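You operate a simulated robot arm through the tools that you are given. There is no shell and no other tool.

You run a simulated robot arm. Do the job below in one go: nothing can be reset, and whatever is moved stays where it is left.

Task
Warm the cold steam main gently, then open it wide.
Fine: open the line drain, wind the main wheel to about 25, wait till the drain blows steam, close the drain.

It is judged by the outcome, as a careful person would: the job done as asked, and still so three seconds after it is handed in. It fails if anything else is knocked over, pushed out of place, dropped, spilled or broken.

Robot
A 6-joint arm with a two-finger parallel gripper, fixed in place. Base frame: the origin is at the foot of the arm, x ahead of it, y to its left, z up. Lengths are in mm, angles in rad, forces in N, time in s.
With the tool pointing down near the work surface it reaches from about 260 to 680 mm from the base axis. Its first joint turns from -1.152 to 1.152 rad. Payload 2.9 kg.
Tool frame: the origin (TCP) lies between the finger pads and is the grasp point; the fingertips stand 30 mm ahead of it; z points along the fingers, y is the line along which they close. Largest opening 110 mm; finger width 20, thickness 10; the body of the gripper, 48 by 112 mm, starts 55 mm behind the TCP.
Orientation is told as [roll, pitch, yaw] about the base's x, y, z axes, in that order, counted from this pose: with the fingers straight down and closing along the base's y, the tool's x points along the base's -x, its y along +y and its z along -z.

Tools
- The arm moves only by the tool move_arm. Its argument "series" is a list of rows, each a list of 7 numbers: the finger opening in cm, from 0 to 11, then the shift along the tool's x, y, z in units of 100 mm (1.0 is 100 mm), then the turn, a rotation vector about the tool's x, y, z in units of 60 degrees (1.0 is 60 degrees). In form: [[gripper, tx, ty, tz, wx, wy, wz], ...]. A call has 1 to 20 rows; each row is the pose to reach, as a shift and turn from the pose commanded when the call began, along the tool's axes at that moment. A call with a number of a shift or a turn outside -1 to 1 is refused whole. Each row takes 0.2 s and may step no farther than 50 mm and 0.15 rad from the row before; otherwise, or with a gripper value out of range, the whole call is refused. Where a pose cannot be reached the arm comes as near as it can. A force on the tool above 40 N (or 10 N above the force at the start of the call, whichever is more), or a blocked arm, ends the call early, and 0.2 s more pass. The fingers move at their own pace (about 108 mm/s each) and stop on an object; they squeeze with about 24 N. The grip force told is the motor's: it shows also when the fingers shut on nothing. Time passes only in rows, and 0.2 s behind the last, so rows that repeat a pose let the fingers close. It gives the time, the measured TCP pose, the force on the tool (base axes), the opening and the grip force at its end, in the units of the frame above (readings bear some noise), with the torque about the TCP (base axes, N m) and any sound that the robot's microphone picked up.
- Cameras (640 x 400 px; columns grow to the right, rows downward): "scene" is fixed at [61.1, 423.8, 1385.1]; the picture's right is [-0.89, -0.46, 0.00], its down [-0.26, 0.50, -0.82] and it looks along [0.38, -0.73, -0.57] (base axes); focal length 373 px, centre (320, 200). "wrist" rides on the gripper at [72, 17, -104] in the tool frame; the picture's right is [-0.23, 0.97, 0.00], its down [-0.76, -0.18, -0.62] and it looks along [-0.61, -0.14, 0.78] (tool axes); focal length 222 px, centre (320, 200). There is no depth. A picture from a camera that has moved, and an enlarged one, comes with that camera's place and axes in the base frame and with its lens.
- grab_frame(camera): a new picture of that camera. No time passes.
- inspect(camera, box): a new picture of the part [left, top, right, bottom] of that camera's present view, enlarged. No time passes.
- finish_job(): hands the job in; it is judged then, once.

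Nothing tells you positions but the pictures and the camera data. Unless the task says otherwise, let go and move clear before handing in.

The tools are called after ">>>" as a command line: name --pt "numbers of a row" for each row, then --argument value for the rest, lists and objects as JSON in quotes. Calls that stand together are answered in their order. move_arm: Moves the arm, as the interface text tells. Its arguments: {"type":"object","properties":{"series":{"type":"array","items":{"type":"array","items":{"type":"number"}}}},"required":["series"]} The other tools are called the same way: grab_frame (camera) takes a picture; inspect (camera, box) takes an enlarged picture of a part of a camera's view; finish_job () hands the job in.

At the start:

```text
time_s: 0.0
tool_pos: [496.6, -141.8, 1116.3]
tcp_rot: [-0.001, 0.0, -0.001]
force: [0.0, -0.6, -0.4]
torque: [0.01, -0.02, 0.01]
grip_width: 110.4
grip_force: 0.0
```

scene: 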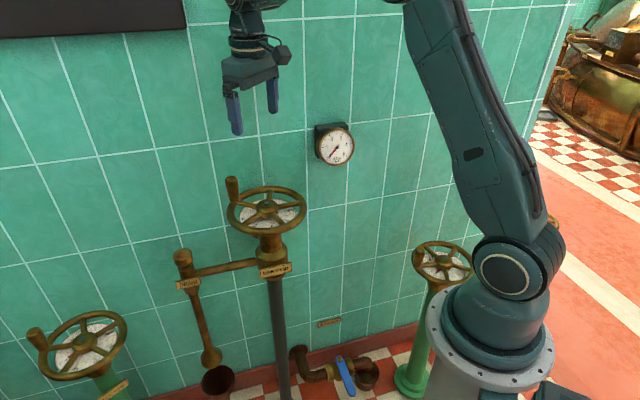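
wrist: 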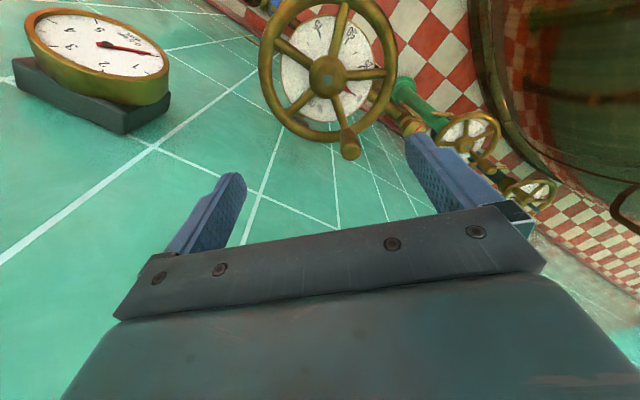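

I see several handwheels, a gauge on the wall, a pipe with plates, and a blue-levered valve near the floor. I'll enlarge the parts to read the labels before moving.

>>> inspect --camera "scene" --box '[160, 160, 320, 300]'

>>> inspect --camera "scene" --box '[260, 300, 400, 400]'

>>> inspect --camera "scene" --box '[0, 290, 160, 400]'

>>> inspect --camera "scene" --box '[300, 110, 370, 170]'

>>> inspect --camera "wrist" --box '[240, 0, 420, 160]'

>>> inspect --camera "scene" --box '[380, 220, 500, 400]'

```text
2.86 times, centred on (240, 230) of scene
camera zoom: at [61.1, 423.8, 1385.1], right [-0.89, -0.46, 0.0], down [-0.26, 0.5, -0.82], along [0.38, -0.73, -0.57], focal length 1066 px, centre (549, 114)
```

zoom: 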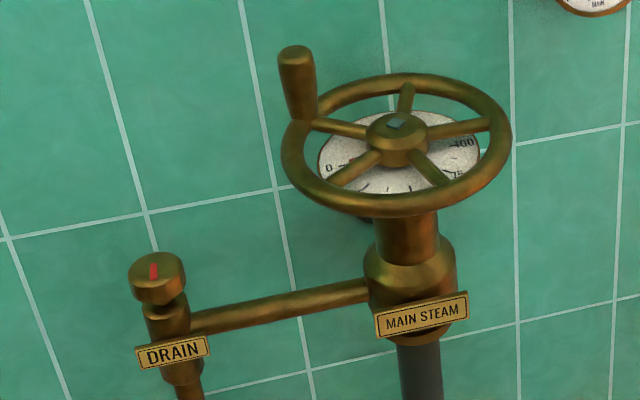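

```text
4.00 times, centred on (330, 350) of scene
camera zoom: at [61.1, 423.8, 1385.1], right [-0.89, -0.46, 0.0], down [-0.26, 0.5, -0.82], along [0.38, -0.73, -0.57], focal length 1492 px, centre (280, -400)
```

zoom: 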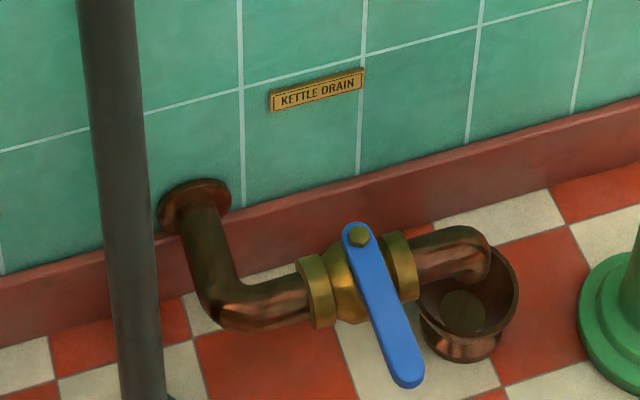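

```text
3.64 times, centred on (80, 345) of scene
camera zoom: at [61.1, 423.8, 1385.1], right [-0.89, -0.46, 0.0], down [-0.26, 0.5, -0.82], along [0.38, -0.73, -0.57], focal length 1356 px, centre (1193, -327)
```

zoom: 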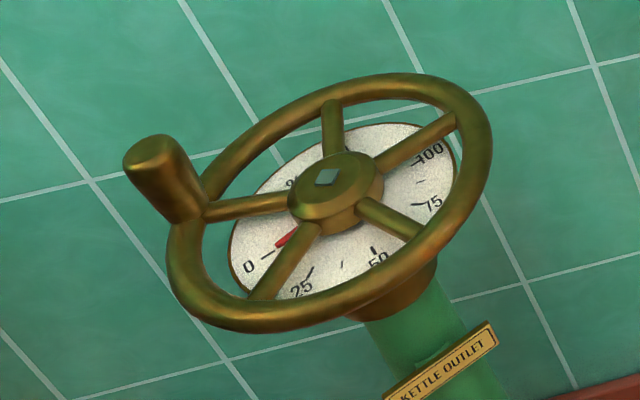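

```text
6.67 times, centred on (335, 140) of scene
camera zoom: at [61.1, 423.8, 1385.1], right [-0.89, -0.46, 0.0], down [-0.26, 0.5, -0.82], along [0.38, -0.73, -0.57], focal length 2487 px, centre (220, 600)
```

zoom: 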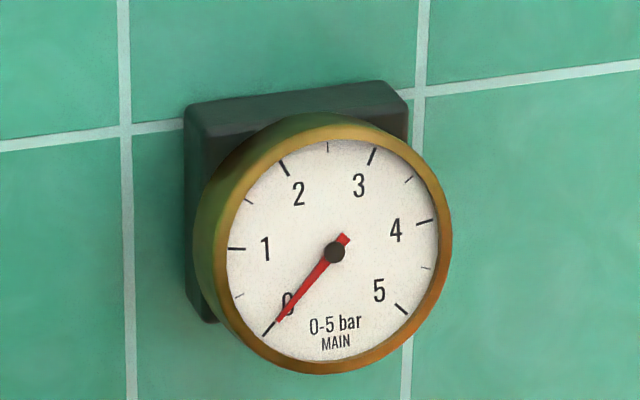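

```text
2.50 times, centred on (330, 80) of wrist
camera zoom: at [424.6, -123.3, 1220.0], right [0.23, 0.97, 0.0], down [0.76, -0.18, 0.62], along [0.61, -0.14, -0.78], focal length 555 px, centre (295, 500)
```

zoom: 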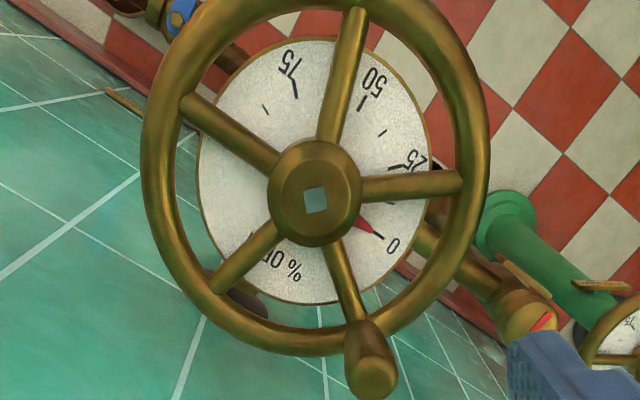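

```text
2.22 times, centred on (440, 310) of scene
camera zoom: at [61.1, 423.8, 1385.1], right [-0.89, -0.46, 0.0], down [-0.26, 0.5, -0.82], along [0.38, -0.73, -0.57], focal length 829 px, centre (53, -44)
```

zoom: 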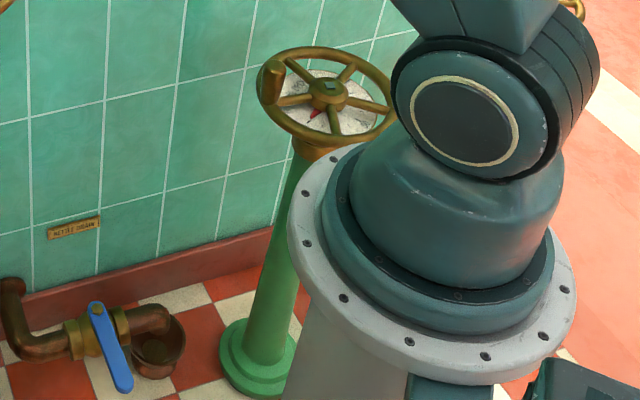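

The main wheel's hub is near (481,-124,895), its crank handle near (562,-113,948), and the DRAIN knob near (619,16,808). I'll look at the drain knob closer up.

>>> inspect --camera "scene" --box '[160, 235, 240, 300]'

>>> inspect --camera "wrist" --box '[380, 90, 520, 190]'

>>> inspect --camera "scene" --box '[160, 300, 300, 400]'

```text
6.15 times, centred on (200, 268) of scene
camera zoom: at [61.1, 423.8, 1385.1], right [-0.89, -0.46, 0.0], down [-0.26, 0.5, -0.82], along [0.38, -0.73, -0.57], focal length 2295 px, centre (1058, -215)
```

zoom: 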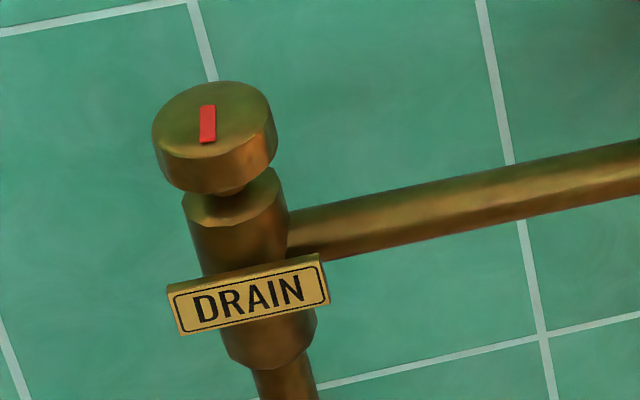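

```text
4.00 times, centred on (450, 140) of wrist
camera zoom: at [424.6, -123.3, 1220.0], right [0.23, 0.97, 0.0], down [0.76, -0.18, 0.62], along [0.61, -0.14, -0.78], focal length 888 px, centre (-200, 440)
```

zoom: 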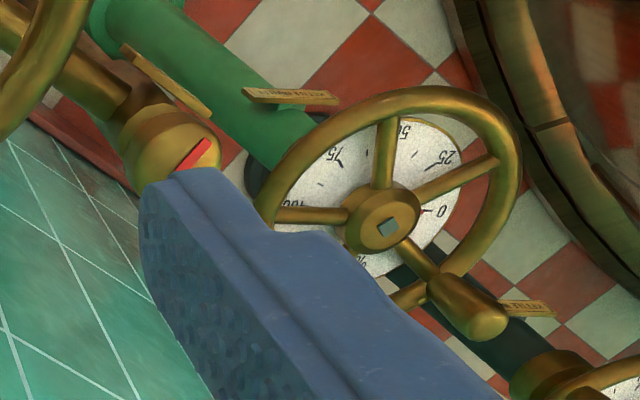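

```text
4.00 times, centred on (230, 350) of scene
camera zoom: at [61.1, 423.8, 1385.1], right [-0.89, -0.46, 0.0], down [-0.26, 0.5, -0.82], along [0.38, -0.73, -0.57], focal length 1492 px, centre (680, -400)
```

zoom: 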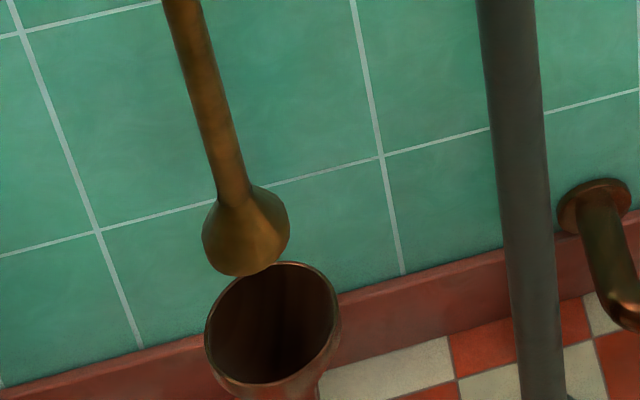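

The drain's red mark lies across its pipe, which I take as closed. I'll fly to a spot above the drain knob, keeping clear of the wheel handle.

>>> move_arm --pt "11 -0.15 0.2 0.2 0 0 0" --pt "11 -0.3 0.45 0.42 0 0 0" --pt "11 -0.45 0.65 0.6 0 0 0" --pt "11 -0.6 0.82 0.9 0 0 0" --pt "11 -0.8 1.0 0.95 0 0 0" --pt "11 -0.9 1.0 0.95 0 0 0"

>>> grab_frame --camera "wrist"

>>> grab_frame --camera "scene"

```text
time_s: 1.4
tool_pos: [586.7, -41.1, 1022.0]
tcp_rot: [0.0, 0.001, 0.001]
force: [0.4, 1.0, -0.6]
torque: [0.0, -0.02, -0.03]
grip_width: 110.0
grip_force: 0.0
```

```text
taken
camera wrist: at [515.2, -23.6, 1125.7], right [0.23, 0.97, 0.0], down [0.76, -0.18, 0.62], along [0.61, -0.14, -0.78], focal length 222 px, centre (320, 200)
```

wrist: 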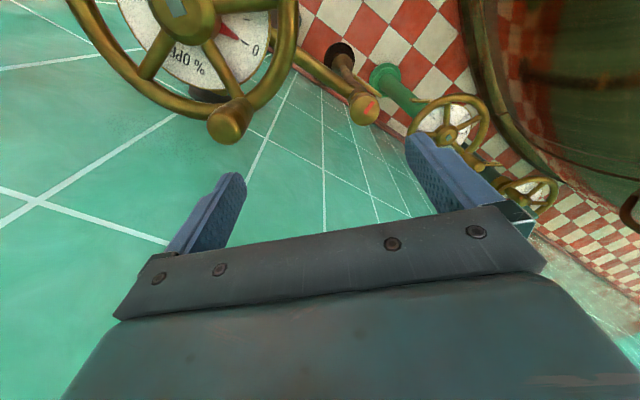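

```text
taken
```

scene: 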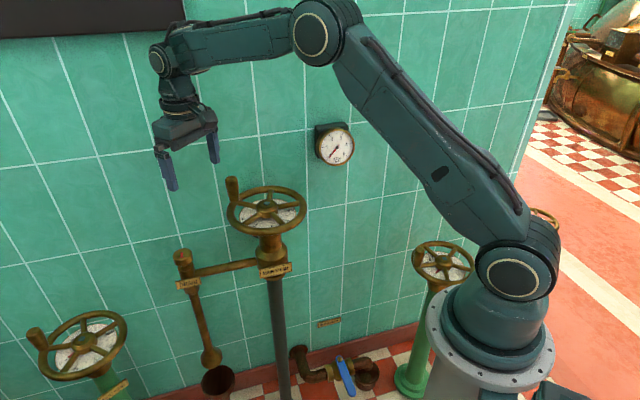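

The arm stands clear above the drain. I'll enlarge the wrist view to fix the knob's place more exactly.

>>> inspect --camera "wrist" --box '[300, 50, 440, 150]'

>>> inspect --camera "wrist" --box '[130, 0, 300, 150]'

```text
4.00 times, centred on (370, 100) of wrist
camera zoom: at [515.2, -23.6, 1125.7], right [0.23, 0.97, 0.0], down [0.76, -0.18, 0.62], along [0.61, -0.14, -0.78], focal length 888 px, centre (120, 600)
```

zoom: 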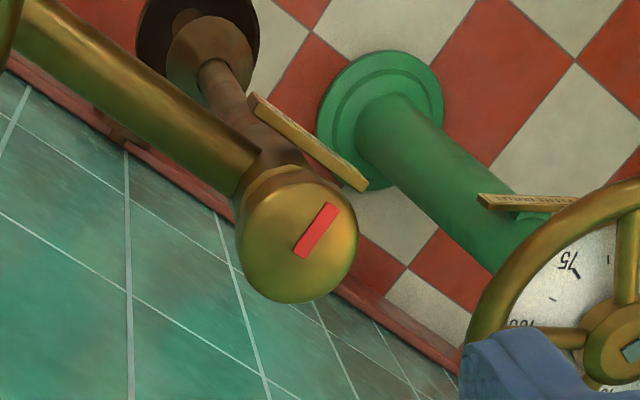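

```text
2.67 times, centred on (215, 75) of wrist
camera zoom: at [515.2, -23.6, 1125.7], right [0.23, 0.97, 0.0], down [0.76, -0.18, 0.62], along [0.61, -0.14, -0.78], focal length 592 px, centre (600, 533)
```

zoom: 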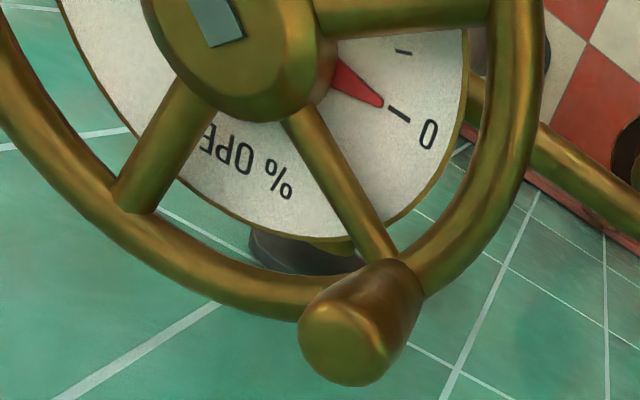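

Knob centre is now about (623,15), top about z 808, 42 mm across. I'll move over it, turning the gripper -45° so there's room to turn it counter-clockwise.

>>> move_arm --pt "11 -0.06 0.1 0.17 0 0 0.125" --pt "11 -0.12 0.2 0.34 0 0 0.25" --pt "11 -0.18 0.3 0.5 0 0 0.375" --pt "11 -0.24 0.4 0.66 0 0 0.5" --pt "11 -0.3 0.5 0.82 0 0 0.625" --pt "11 -0.36 0.575 1.0 0 0 0.75" --pt "11 -0.36 0.575 1.0 0 0 0.75"

>>> grab_frame --camera "wrist"

>>> inspect --camera "scene" --box '[120, 130, 320, 300]'

```text
time_s: 3.0
tool_pos: [621.8, 16.8, 920.2]
tcp_rot: [0.0, 0.0, -0.787]
force: [0.9, 0.2, 0.4]
torque: [-0.04, 0.05, -0.02]
grip_width: 110.2
grip_force: 0.1
```

```text
taken
camera wrist: at [583.4, 81.2, 1024.0], right [0.85, 0.53, 0.0], down [0.41, -0.66, 0.62], along [0.33, -0.53, -0.78], focal length 222 px, centre (320, 200)
```

wrist: 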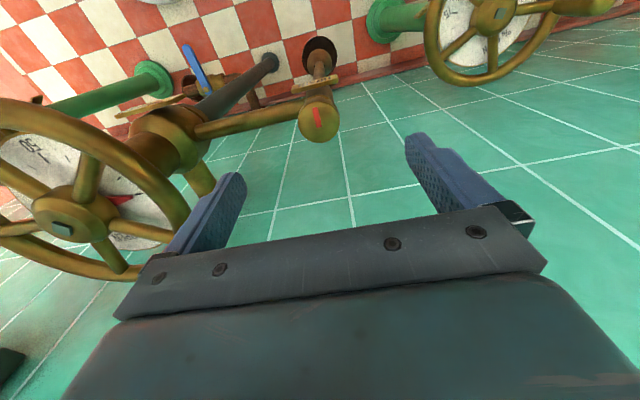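

```text
2.35 times, centred on (220, 215) of scene
camera zoom: at [61.1, 423.8, 1385.1], right [-0.89, -0.46, 0.0], down [-0.26, 0.5, -0.82], along [0.38, -0.73, -0.57], focal length 878 px, centre (555, 165)
```

zoom: 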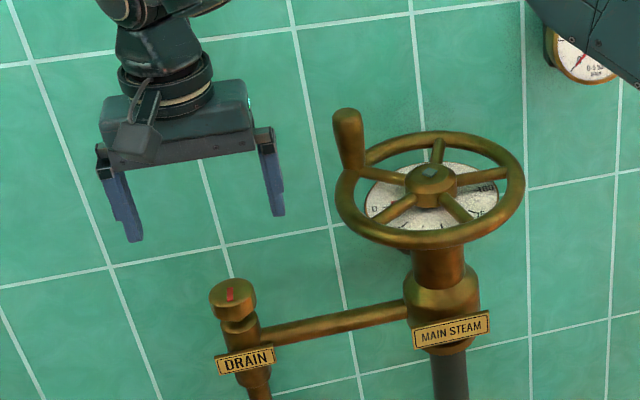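

The knob lies right under the gripper (about 622,16). I'll descend around it with open fingers.

>>> move_arm --pt "11 0 0 0.3 0 0 0" --pt "11 0 0 0.6 0 0 0" --pt "11 0 0 0.8 0 0 0" --pt "11 0 0 0.9 0 0 0" --pt "11 0 0 1.0 0 0 0" --pt "11 0 0 1.0 0 0 0"

>>> grab_frame --camera "wrist"

>>> inspect --camera "scene" --box '[120, 180, 280, 300]'

```text
time_s: 4.4
tool_pos: [622.2, 17.7, 821.1]
tcp_rot: [-0.002, 0.001, -0.785]
force: [0.1, -0.1, 0.4]
torque: [0.0, -0.01, 0.01]
grip_width: 110.1
grip_force: 0.0
```

```text
taken
camera wrist: at [582.9, 81.2, 923.6], right [0.85, 0.53, 0.0], down [0.41, -0.66, 0.62], along [0.33, -0.53, -0.78], focal length 222 px, centre (320, 200)
```

wrist: 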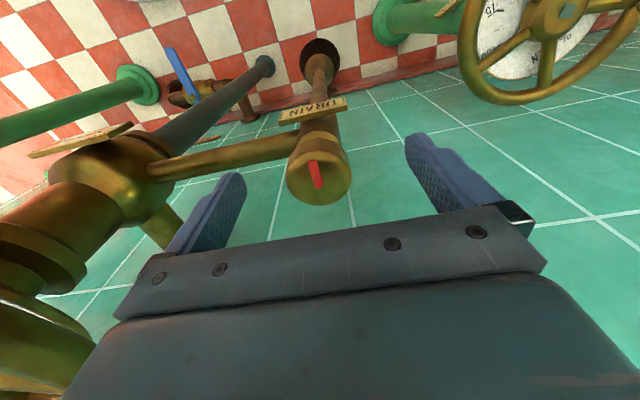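

```text
3.33 times, centred on (200, 240) of scene
camera zoom: at [61.1, 423.8, 1385.1], right [-0.89, -0.46, 0.0], down [-0.26, 0.5, -0.82], along [0.38, -0.73, -0.57], focal length 1243 px, centre (720, 67)
```

zoom: 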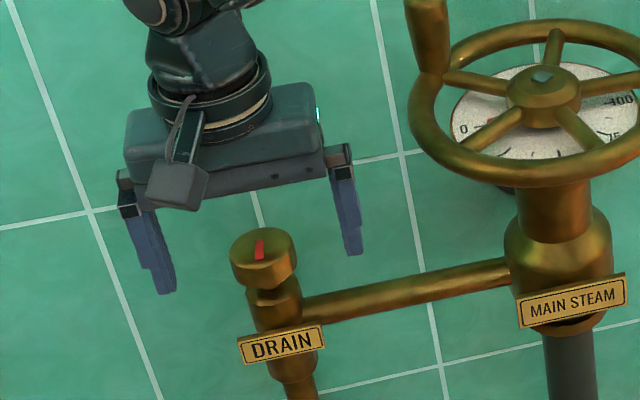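

The knob sits centred between the fingers. I'll go down 18 mm more and grip it.

>>> move_arm --pt "11 0 0 0.1 0 0 0" --pt "11 0 0 0.18 0 0 0" --pt "7 0 0 0.18 0 0 0" --pt "5 0 0 0.18 0 0 0" --pt "3.5 0 0 0.18 0 0 0" --pt "3.5 0 0 0.18 0 0 0" --pt "3.5 0 0 0.18 0 0 0"

>>> inspect --camera "scene" --box '[120, 180, 280, 300]'

```text
time_s: 6.0
tool_pos: [619.5, 16.9, 801.6]
tcp_rot: [-0.001, 0.002, -0.787]
force: [-8.8, -7.7, 3.1]
torque: [0.35, 0.07, -0.02]
grip_width: 41.9
grip_force: 45.0
```

```text
3.33 times, centred on (200, 240) of scene
camera zoom: at [60.8, 423.7, 1385.2], right [-0.89, -0.46, 0.0], down [-0.26, 0.5, -0.82], along [0.38, -0.73, -0.57], focal length 1243 px, centre (720, 67)
```

zoom: 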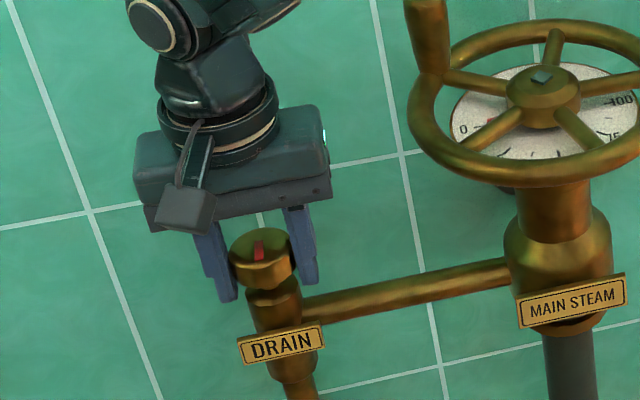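

Gripped at 42 mm with a small side load. I'll ease that 2 mm and turn the knob counter-clockwise, watching the torque.

>>> move_arm --pt "3 0 -0.02 0 0 0 0" --pt "3 0 -0.025 0 0 0 -0.1" --pt "3 0 -0.025 0 0 0 -0.2" --pt "3 0 -0.025 0 0 0 -0.3" --pt "3 0 -0.025 0 0 0 -0.4" --pt "3 0 -0.025 0 0 0 -0.5"

>>> inspect --camera "scene" --box '[120, 180, 280, 300]'

>>> grab_frame --camera "wrist"

```text
time_s: 7.4
tool_pos: [620.2, 14.6, 802.5]
tcp_rot: [0.001, 0.003, -0.254]
force: [-16.7, 7.3, -3.0]
torque: [0.01, -0.97, 0.04]
grip_width: 41.8
grip_force: 44.9
```

```text
3.33 times, centred on (200, 240) of scene
camera zoom: at [60.7, 424.0, 1385.1], right [-0.89, -0.46, 0.0], down [-0.26, 0.5, -0.82], along [0.38, -0.73, -0.57], focal length 1243 px, centre (720, 67)
```

zoom: 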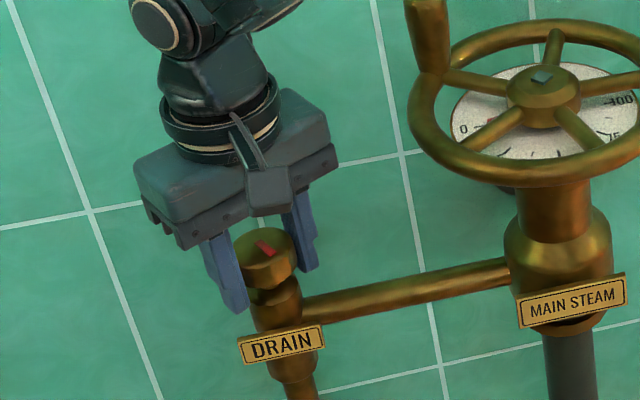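

```text
taken
camera wrist: at [554.8, 50.8, 906.2], right [0.47, 0.88, 0.0], down [0.69, -0.37, 0.62], along [0.55, -0.29, -0.78], focal length 222 px, centre (320, 200)
```

wrist: 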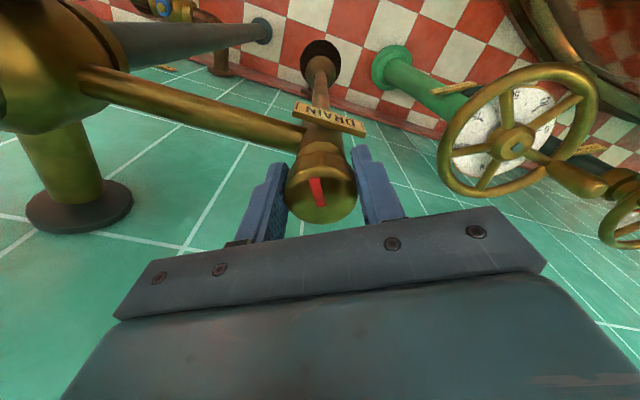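

The knob turns with the gripper (about 30° so far). I'll ease out the side load and turn on.

>>> move_arm --pt "3 0.03 0.01 0 0 0 0" --pt "3 0.04 0.01 0 0 0 -0.1" --pt "3 0.04 0.01 0 0 0 -0.2" --pt "3 0.04 0.01 0 0 0 -0.3" --pt "3 0.04 0.01 0 0 0 -0.4" --pt "3 0.04 0.01 0 0 0 -0.5"

>>> inspect --camera "scene" --box '[120, 180, 280, 300]'

```text
time_s: 8.6
tool_pos: [618.7, 14.0, 803.9]
tcp_rot: [-0.002, -0.007, 0.101]
force: [3.9, -0.9, -5.6]
torque: [0.42, -0.52, -0.01]
grip_width: 41.7
grip_force: 44.8
stopped in row 5: the force on the tool passed its limit at 40 N (the readings are from after the stop); the commanded pose is now the measured one
```

```text
3.33 times, centred on (200, 240) of scene
camera zoom: at [61.2, 423.8, 1385.1], right [-0.89, -0.46, 0.0], down [-0.26, 0.5, -0.82], along [0.38, -0.73, -0.57], focal length 1243 px, centre (720, 67)
```

zoom: 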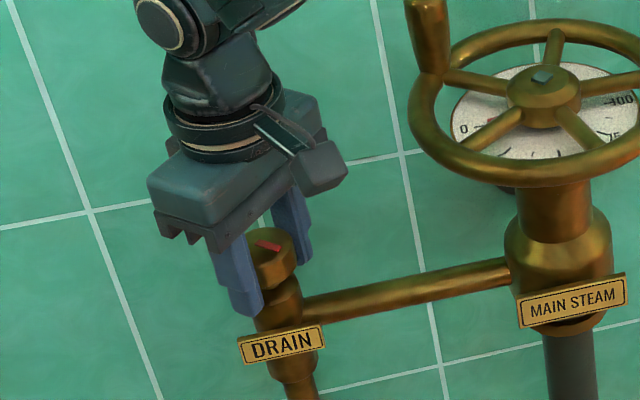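

A force limit tripped at about yaw 0.1 (some 50° turned) and the load has now relaxed. I'll go on in small turns about the present centre.

>>> move_arm --pt "3 0 0 0 0 0 -0.07" --pt "3 0 0 0 0 0 -0.14" --pt "3 0 0 0 0 0 -0.14"

>>> grab_frame --camera "wrist"

```text
time_s: 9.3
tool_pos: [617.7, 13.1, 803.3]
tcp_rot: [-0.002, -0.007, 0.246]
force: [11.6, -7.4, -13.3]
torque: [0.77, -0.96, -0.03]
grip_width: 41.7
grip_force: 45.1
```

```text
taken
camera wrist: at [544.0, 13.4, 906.3], right [-0.02, 1.0, 0.0], down [0.78, 0.02, 0.63], along [0.63, 0.01, -0.78], focal length 222 px, centre (320, 200)
```

wrist: 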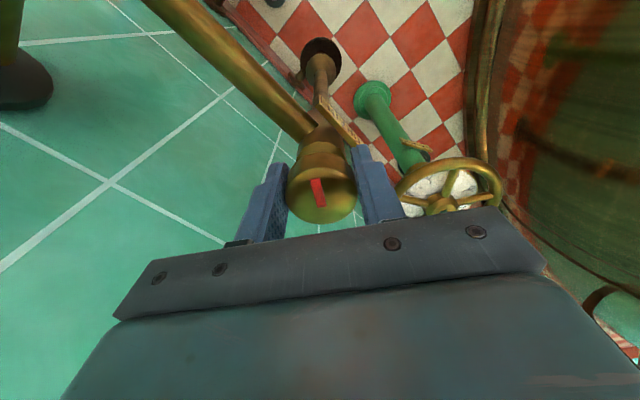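

The knob follows well. I'll relieve the small pull that has built up and keep turning.

>>> move_arm --pt "3 -0.016 -0.018 0.025 0 0 -0.03" --pt "3 -0.016 -0.018 0.025 0 0 -0.1" --pt "3 -0.016 -0.018 0.025 0 0 -0.17" --pt "3 -0.016 -0.018 0.025 0 0 -0.24" --pt "3 -0.016 -0.018 0.025 0 0 -0.24"

>>> inspect --camera "scene" --box '[120, 180, 280, 300]'

```text
time_s: 10.6
tool_pos: [619.0, 12.0, 802.8]
tcp_rot: [-0.003, -0.004, 0.499]
force: [-18.8, -11.6, 30.4]
torque: [0.35, 0.27, 0.0]
grip_width: 42.3
grip_force: 44.7
```

```text
3.33 times, centred on (200, 240) of scene
camera zoom: at [60.1, 423.5, 1385.3], right [-0.89, -0.46, 0.0], down [-0.26, 0.5, -0.82], along [0.38, -0.73, -0.57], focal length 1243 px, centre (720, 67)
```

zoom: 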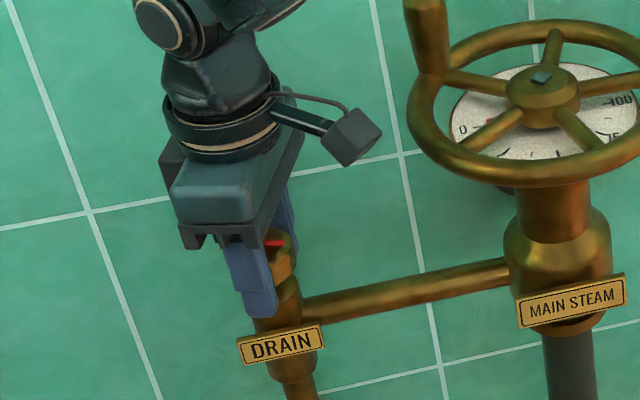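

About 74° turned; there's some vertical load. I'll relieve it and turn on to about 90°.

>>> move_arm --pt "3 0.011 0 -0.017 0 0 0" --pt "3 0.011 0 -0.017 0 0 -0.06" --pt "3 0.011 0 -0.017 0 0 -0.12" --pt "3 0.011 0 -0.017 0 0 -0.18" --pt "3 0.011 0 -0.017 0 0 -0.18"

>>> inspect --camera "scene" --box '[120, 180, 280, 300]'

```text
time_s: 11.8
tool_pos: [619.8, 12.1, 801.4]
tcp_rot: [-0.007, -0.004, 0.69]
force: [10.3, -8.5, -3.5]
torque: [1.08, -0.84, -0.06]
grip_width: 41.8
grip_force: 45.1
```

```text
3.33 times, centred on (200, 240) of scene
camera zoom: at [61.4, 423.6, 1385.2], right [-0.89, -0.46, 0.0], down [-0.26, 0.5, -0.82], along [0.38, -0.73, -0.57], focal length 1243 px, centre (720, 67)
```

zoom: 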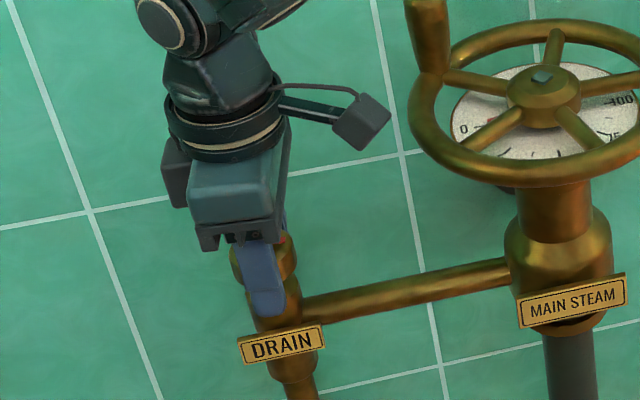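

Turned about 85°, with little resisting torque. I'll turn on a bit to see whether there is a stop.

>>> move_arm --pt "3 -0.003 -0.008 0 0 0 -0.06" --pt "3 -0.003 -0.008 0 0 0 -0.12" --pt "3 -0.003 -0.008 0 0 0 -0.18" --pt "3 -0.003 -0.008 0 0 0 -0.18"

>>> grab_frame --camera "wrist"

>>> grab_frame --camera "scene"

```text
time_s: 12.8
tool_pos: [618.1, 10.5, 802.3]
tcp_rot: [-0.005, -0.001, 0.875]
force: [13.2, -10.9, -5.0]
torque: [0.2, 0.49, -0.55]
grip_width: 41.4
grip_force: 44.5
```

```text
taken
camera wrist: at [560.0, -32.6, 905.9], right [-0.6, 0.8, 0.0], down [0.62, 0.47, 0.62], along [0.5, 0.37, -0.78], focal length 222 px, centre (320, 200)
```

wrist: 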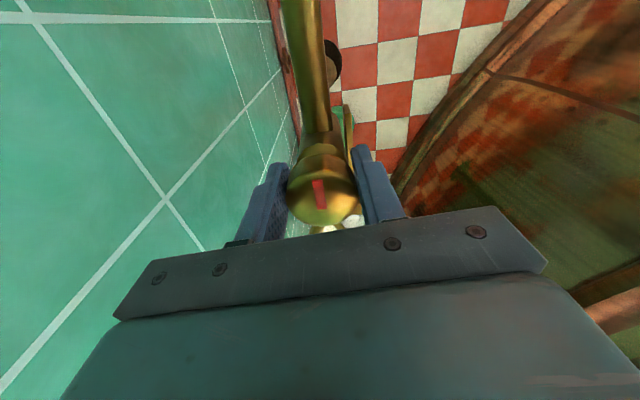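

```text
taken
```

scene: 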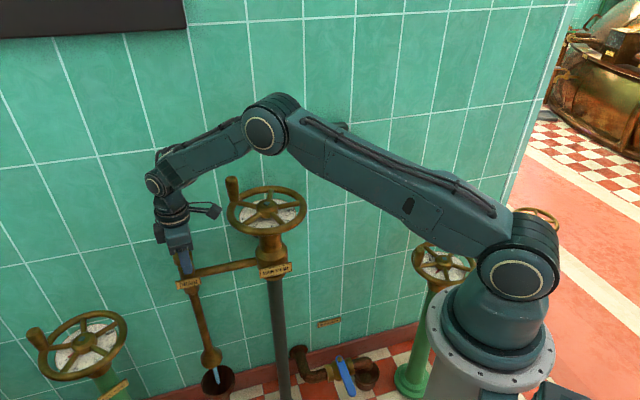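

The knob has reached a stop near 90° and water is draining into the cup, so the drain is open. I'll release it and rise.

>>> move_arm --pt "6 0 0 0 0 0 0" --pt "9 0 0 0 0 0 0" --pt "9 0 0 0 0 0 0" --pt "9 0 0 -0.2 0 0 0" --pt "9 0 0 -0.5 0 0 0" --pt "9 0 0 -0.8 0 0 0" --pt "9 0 0 -1.0 0 0 0"

>>> move_arm --pt "9 0 0 -0.4 0 0 0.12" --pt "9 0 0 -0.8 0 0 0.25" --pt "9 0 0 -1.0 0 0 0.37" --pt "9 0 0 -1.0 0 0 0.5" --pt "9 0 0 -1.0 0 0 0.62" --pt "9 0 0 -1.0 0 0 0.75" --pt "9 0 0 -1.0 0 0 0.84"

>>> grab_frame --camera "wrist"

>>> inspect --camera "scene" --box '[160, 160, 320, 300]'

>>> inspect --camera "scene" --box '[160, 300, 300, 400]'

```text
time_s: 14.3
tool_pos: [620.6, 11.2, 902.3]
tcp_rot: [-0.005, -0.003, 0.875]
force: [-0.2, -0.5, 0.6]
torque: [0.01, 0.0, -0.01]
grip_width: 89.9
grip_force: 0.2
```

```text
time_s: 15.9
tool_pos: [618.1, 12.1, 1002.3]
tcp_rot: [-0.003, -0.005, -0.004]
force: [1.0, -0.7, 0.1]
torque: [0.0, 0.0, -0.01]
grip_width: 90.0
grip_force: 0.1
```

```text
taken
camera wrist: at [546.4, 30.4, 1105.5], right [0.23, 0.97, 0.0], down [0.76, -0.18, 0.63], along [0.61, -0.15, -0.78], focal length 222 px, centre (320, 200)
```

wrist: 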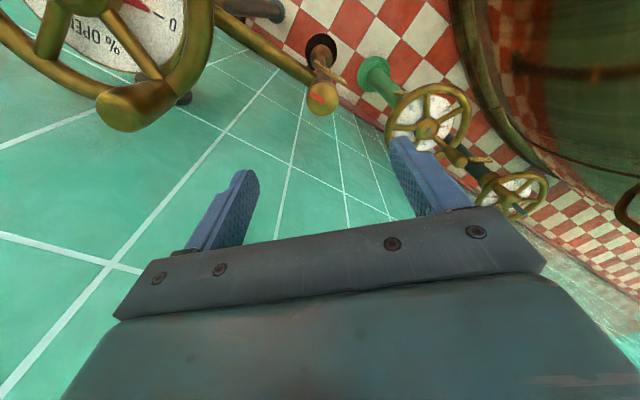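

```text
2.86 times, centred on (240, 230) of scene
camera zoom: at [61.1, 423.8, 1385.1], right [-0.89, -0.46, 0.0], down [-0.26, 0.5, -0.82], along [0.38, -0.73, -0.57], focal length 1066 px, centre (549, 114)
```

zoom: 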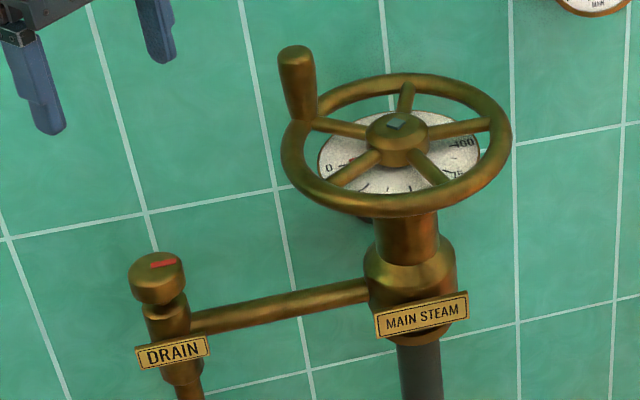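

```text
4.00 times, centred on (230, 350) of scene
camera zoom: at [61.1, 423.8, 1385.1], right [-0.89, -0.46, 0.0], down [-0.26, 0.5, -0.82], along [0.38, -0.73, -0.57], focal length 1492 px, centre (680, -400)
```

zoom: 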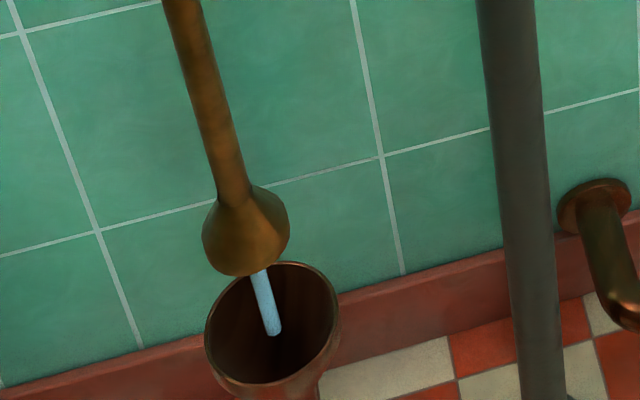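

The drain runs water. Next is the main wheel: its handle top is about (559,-108,955) on an 80 mm radius around (481,-125). I'll bring the open gripper over the handle.

>>> move_arm --pt "9 0.15 -0.3 -0.15 0 0 -0.05" --pt "9 0.3 -0.6 -0.2 0 0 -0.1" --pt "9 0.45 -0.9 -0.2 0 0 -0.15" --pt "9 0.5 -1.0 -0.2 0 0 -0.2" --pt "9 0.5 -1.0 -0.2 0 0 -0.2"

>>> grab_frame --camera "wrist"

>>> inspect --camera "scene" --box '[160, 110, 320, 250]'

```text
time_s: 17.1
tool_pos: [568.6, -86.1, 1023.9]
tcp_rot: [-0.005, -0.005, 0.207]
force: [0.2, -1.5, 0.0]
torque: [0.03, 0.0, 0.0]
grip_width: 90.1
grip_force: 0.0
```

```text
taken
camera wrist: at [494.0, -83.3, 1127.2], right [0.02, 1.0, 0.0], down [0.78, -0.02, 0.63], along [0.63, -0.01, -0.78], focal length 222 px, centre (320, 200)
```

wrist: 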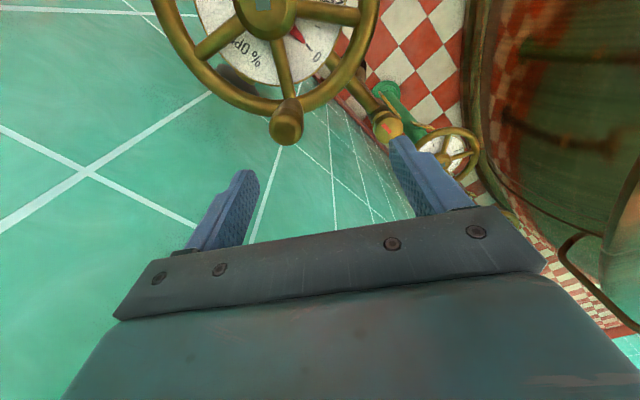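

```text
2.86 times, centred on (240, 180) of scene
camera zoom: at [61.1, 423.8, 1385.1], right [-0.89, -0.46, 0.0], down [-0.26, 0.5, -0.82], along [0.38, -0.73, -0.57], focal length 1066 px, centre (549, 257)
```

zoom: 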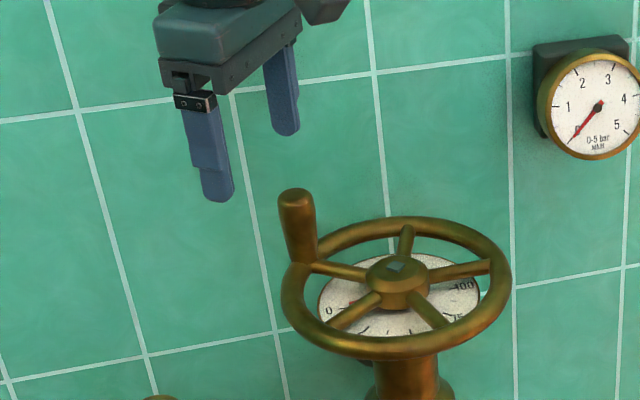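

Handle is about (560,-111). I'll line up over it and descend part way, then look.

>>> move_arm --pt "9 0.07 -0.12 0 0 0 0" --pt "9 0.125 -0.22 0 0 0 0" --pt "9 0.125 -0.22 0.25 0 0 0" --pt "9 0.125 -0.22 0.5 0 0 0" --pt "9 0.125 -0.22 0.68 0 0 0" --pt "9 0.125 -0.22 0.68 0 0 0"

>>> grab_frame --camera "wrist"

>>> inspect --camera "scene" --box '[180, 130, 320, 250]'

```text
time_s: 18.6
tool_pos: [560.1, -110.4, 954.4]
tcp_rot: [-0.005, -0.006, 0.206]
force: [0.6, -0.2, 0.6]
torque: [0.01, 0.02, 0.02]
grip_width: 90.2
grip_force: 0.1
```

```text
taken
camera wrist: at [485.8, -107.2, 1057.8], right [0.02, 1.0, 0.0], down [0.78, -0.02, 0.63], along [0.63, -0.02, -0.78], focal length 222 px, centre (320, 200)
```

wrist: 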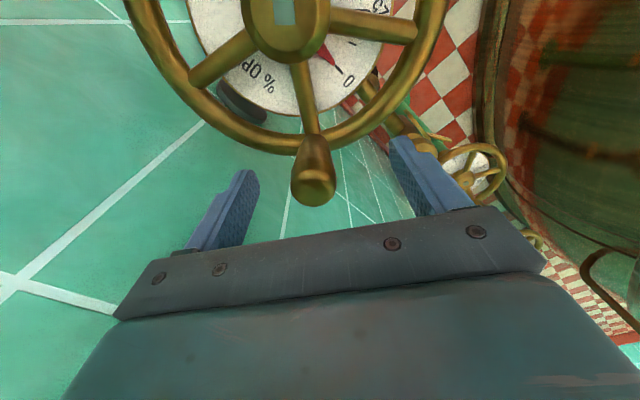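

```text
3.33 times, centred on (250, 190) of scene
camera zoom: at [61.1, 423.8, 1385.1], right [-0.89, -0.46, 0.0], down [-0.26, 0.5, -0.82], along [0.38, -0.73, -0.57], focal length 1243 px, centre (553, 233)
```

zoom: 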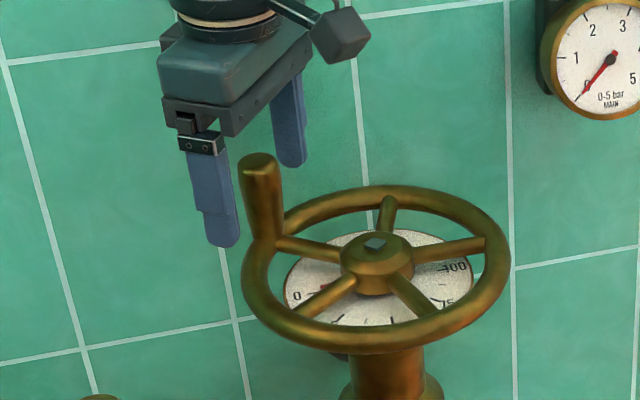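

The handle top sits right between the fingers at TCP height. I'll lower 15 mm and close on it.

>>> move_arm --pt "9 0 -0.01 0.08 0 0 0" --pt "9 0 -0.015 0.15 0 0 0" --pt "6 0 -0.015 0.15 0 0 0" --pt "4 0 -0.015 0.15 0 0 0" --pt "2 0 -0.015 0.15 0 0 0" --pt "2 0 -0.015 0.15 0 0 0"

>>> grab_frame --camera "wrist"

>>> inspect --camera "scene" --box '[180, 130, 320, 250]'

```text
time_s: 19.9
tool_pos: [559.8, -111.7, 939.8]
tcp_rot: [-0.004, -0.006, 0.205]
force: [3.5, -6.5, -1.2]
torque: [0.5, -0.6, 0.37]
grip_width: 26.7
grip_force: 44.9
```

```text
taken
camera wrist: at [486.0, -109.1, 1042.6], right [0.02, 1.0, 0.0], down [0.78, -0.02, 0.63], along [0.63, -0.02, -0.78], focal length 222 px, centre (320, 200)
```

wrist: 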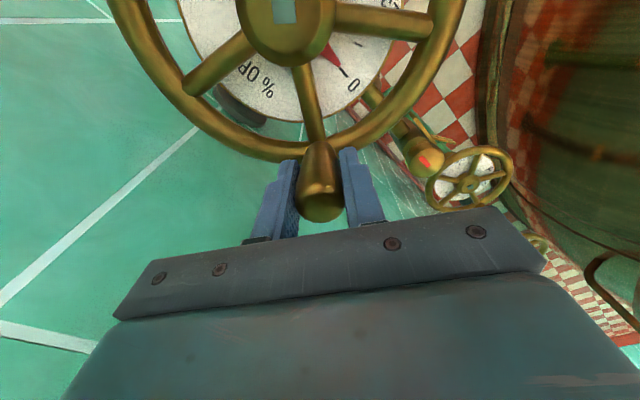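

```text
3.33 times, centred on (250, 190) of scene
camera zoom: at [61.2, 423.6, 1385.2], right [-0.89, -0.46, 0.0], down [-0.26, 0.5, -0.82], along [0.38, -0.73, -0.57], focal length 1243 px, centre (553, 233)
```

zoom: 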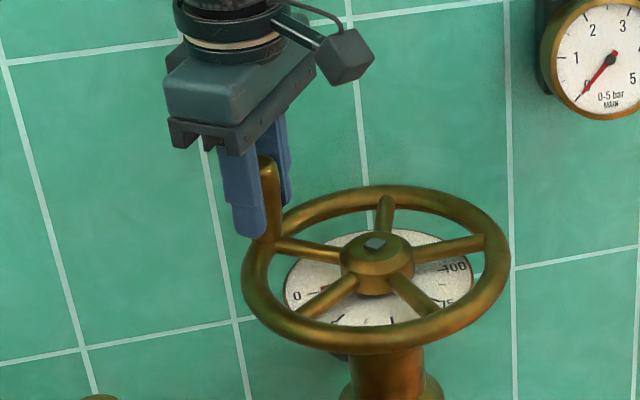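

Handle gripped firmly (27 mm). I'll move it counter-clockwise about 17° around the hub as a test and read the dial.

>>> move_arm --pt "2 0 0.04 0 0 0 -0.0475" --pt "2 0.001 0.08 0 0 0 -0.0955" --pt "2 0.004 0.12 0 0 0 -0.143" --pt "2 0.009 0.16 0 0 0 -0.191" --pt "2 0.017 0.2 0 0 0 -0.239" --pt "2 0.026 0.238 0 0 0 -0.2865"

>>> grab_frame --camera "wrist"

>>> inspect --camera "scene" --box '[180, 130, 320, 250]'

```text
time_s: 21.4
tool_pos: [553.2, -89.7, 939.2]
tcp_rot: [-0.006, -0.003, 0.507]
force: [-3.1, -2.3, 6.7]
torque: [0.29, 1.1, -0.18]
grip_width: 27.1
grip_force: 44.2
```

```text
taken
camera wrist: at [481.9, -109.7, 1042.8], right [-0.27, 0.96, 0.0], down [0.75, 0.22, 0.63], along [0.6, 0.17, -0.78], focal length 222 px, centre (320, 200)
```

wrist: 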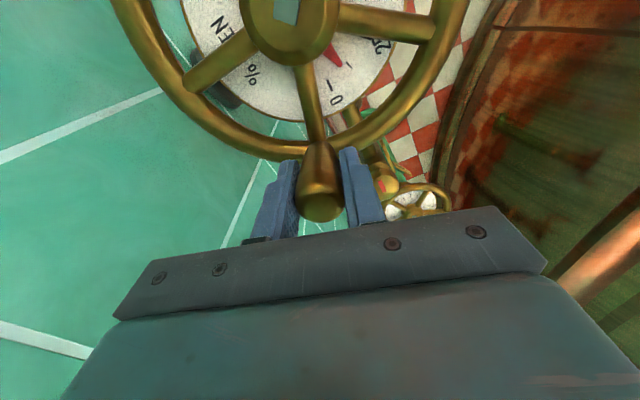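

```text
3.33 times, centred on (250, 190) of scene
camera zoom: at [60.9, 423.8, 1385.2], right [-0.89, -0.46, 0.0], down [-0.26, 0.5, -0.82], along [0.38, -0.73, -0.57], focal length 1243 px, centre (553, 233)
```

zoom: 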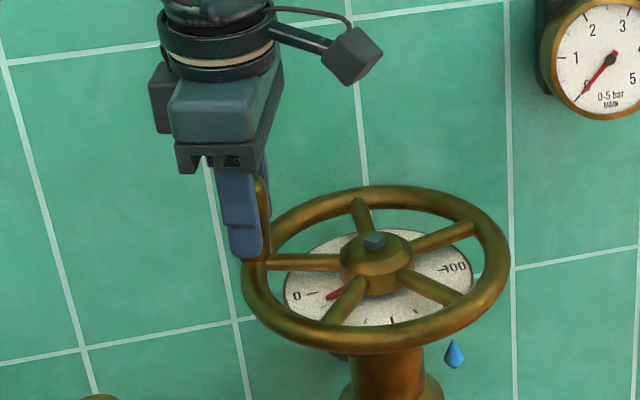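

The pointer turns one-to-one with the wheel. I'll read the dial closely.

>>> inspect --camera "wrist" --box '[180, 0, 420, 130]'

>>> inspect --camera "scene" --box '[230, 190, 310, 240]'

>>> grab_frame --camera "scene"

```text
2.67 times, centred on (300, 65) of wrist
camera zoom: at [481.9, -109.7, 1042.8], right [-0.27, 0.96, 0.0], down [0.75, 0.22, 0.63], along [0.6, 0.17, -0.78], focal length 592 px, centre (373, 560)
```

zoom: 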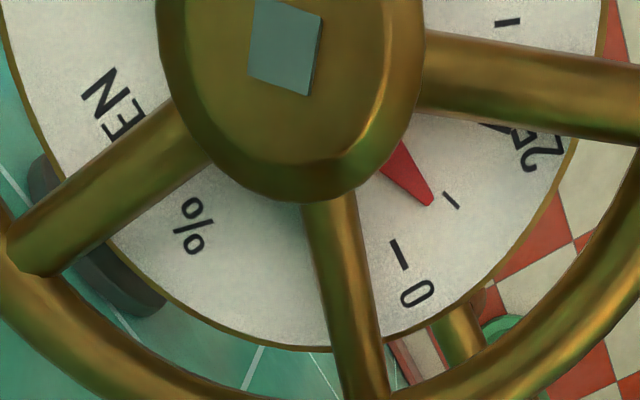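

```text
8.00 times, centred on (270, 215) of scene
camera zoom: at [60.9, 423.8, 1385.2], right [-0.89, -0.46, 0.0], down [-0.26, 0.5, -0.82], along [0.38, -0.73, -0.57], focal length 2984 px, centre (720, 80)
```

zoom: 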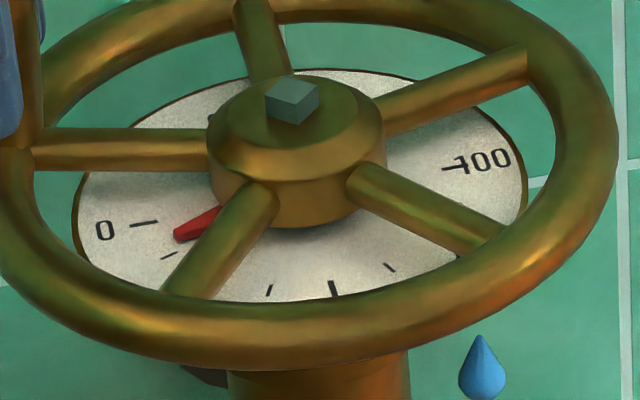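

```text
taken
```

scene: 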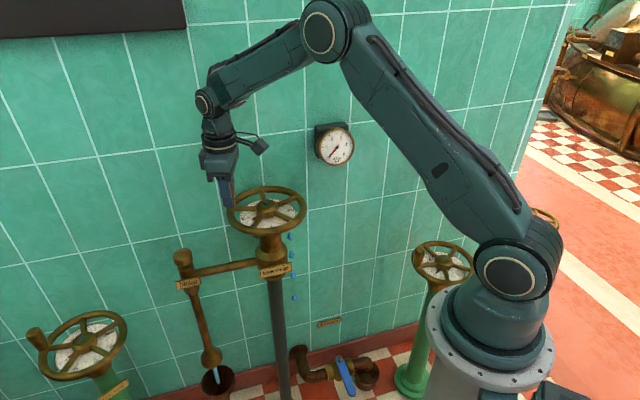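

The dial spans about 180°, so 25 is about 45° from zero; I'm near 10 now. I'll wind on about 28° more, slowly.

>>> move_arm --pt "2 0 0.064 0 0 0 -0.0764" --pt "2 0.005 0.128 0 0 0 -0.153" --pt "2 0.015 0.191 0 0 0 -0.229" --pt "2 0.03 0.253 0 0 0 -0.3056" --pt "2 0.05 0.314 0 0 0 -0.382" --pt "2 0.077 0.377 0 0 0 -0.463" --pt "2 0.077 0.377 0 0 0 -0.463"

>>> inspect --camera "wrist" --box '[180, 0, 420, 130]'

>>> inspect --camera "scene" --box '[230, 190, 310, 240]'

>>> grab_frame --camera "scene"

```text
time_s: 22.9
tool_pos: [527.7, -60.8, 940.4]
tcp_rot: [-0.007, -0.001, 0.993]
force: [-1.2, -10.5, 8.1]
torque: [0.32, 0.68, 0.33]
grip_width: 26.7
grip_force: 45.4
```

```text
2.67 times, centred on (300, 65) of wrist
camera zoom: at [474.6, -111.4, 1042.9], right [-0.69, 0.72, -0.01], down [0.56, 0.54, 0.63], along [0.46, 0.43, -0.78], focal length 592 px, centre (373, 560)
```

zoom: 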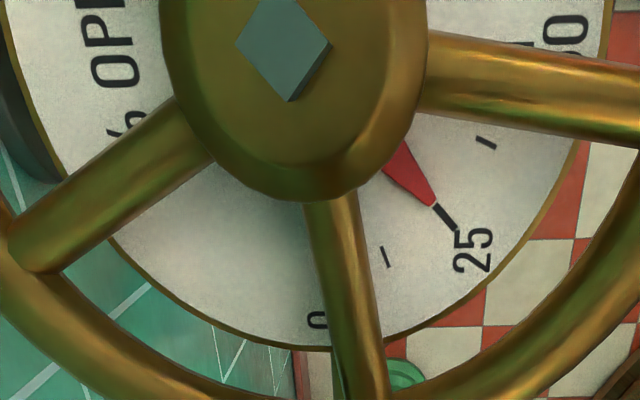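

```text
8.00 times, centred on (270, 215) of scene
camera zoom: at [60.9, 423.6, 1385.2], right [-0.89, -0.46, 0.0], down [-0.26, 0.5, -0.82], along [0.38, -0.73, -0.57], focal length 2984 px, centre (720, 80)
```

zoom: 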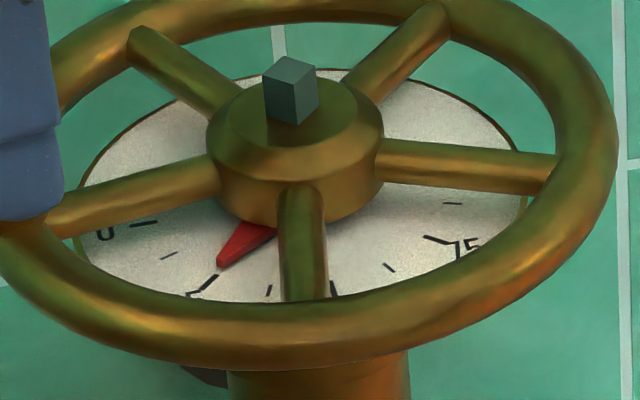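

```text
taken
```

scene: 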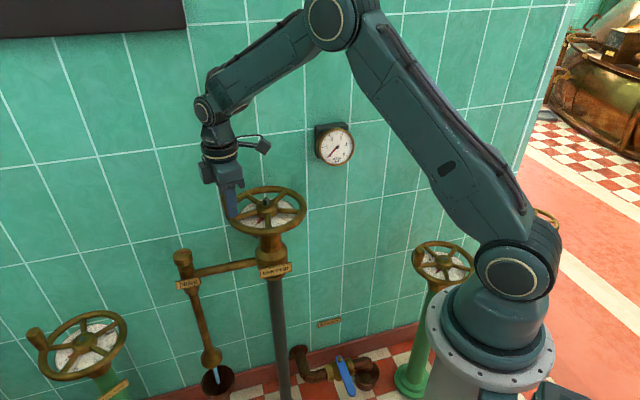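

The pointer sits right on 25 and the drain still runs water. I'll let go of the handle, rise, and watch the drain.

>>> move_arm --pt "5 0 0 0 0 0 0" --pt "7 0 0 0 0 0 0" --pt "8 0 0 0 0 0 0" --pt "8 0 0 -0.25 0 0 0" --pt "8 0 0 -0.5 0 0 0" --pt "8 0 0 -0.75 0 0 0"

>>> grab_frame --camera "scene"

>>> inspect --camera "scene" --box '[160, 300, 300, 400]'

>>> inspect --camera "scene" --box '[230, 190, 310, 240]'

```text
time_s: 24.4
tool_pos: [527.5, -60.2, 1012.9]
tcp_rot: [-0.005, -0.003, 0.992]
force: [0.1, -0.4, -1.8]
torque: [0.0, -0.01, 0.01]
grip_width: 79.9
grip_force: 0.0
```

```text
taken
```

scene: 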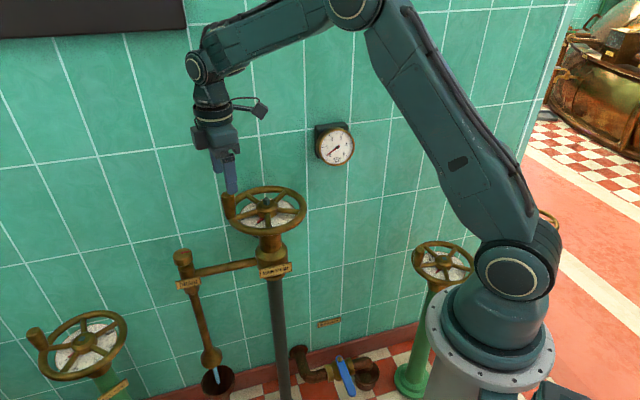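

```text
4.00 times, centred on (230, 350) of scene
camera zoom: at [61.1, 423.8, 1385.1], right [-0.89, -0.46, 0.0], down [-0.26, 0.5, -0.82], along [0.38, -0.73, -0.57], focal length 1492 px, centre (680, -400)
```

zoom: 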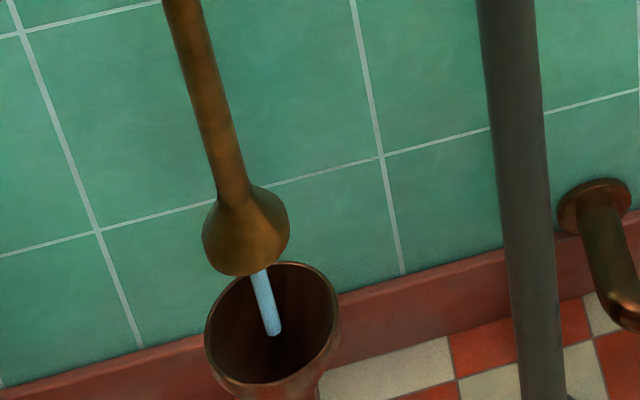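

```text
8.00 times, centred on (270, 215) of scene
camera zoom: at [61.1, 423.8, 1385.1], right [-0.89, -0.46, 0.0], down [-0.26, 0.5, -0.82], along [0.38, -0.73, -0.57], focal length 2984 px, centre (720, 80)
```

zoom: 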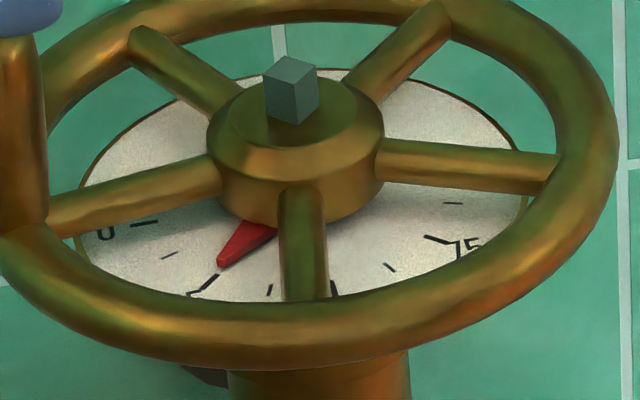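

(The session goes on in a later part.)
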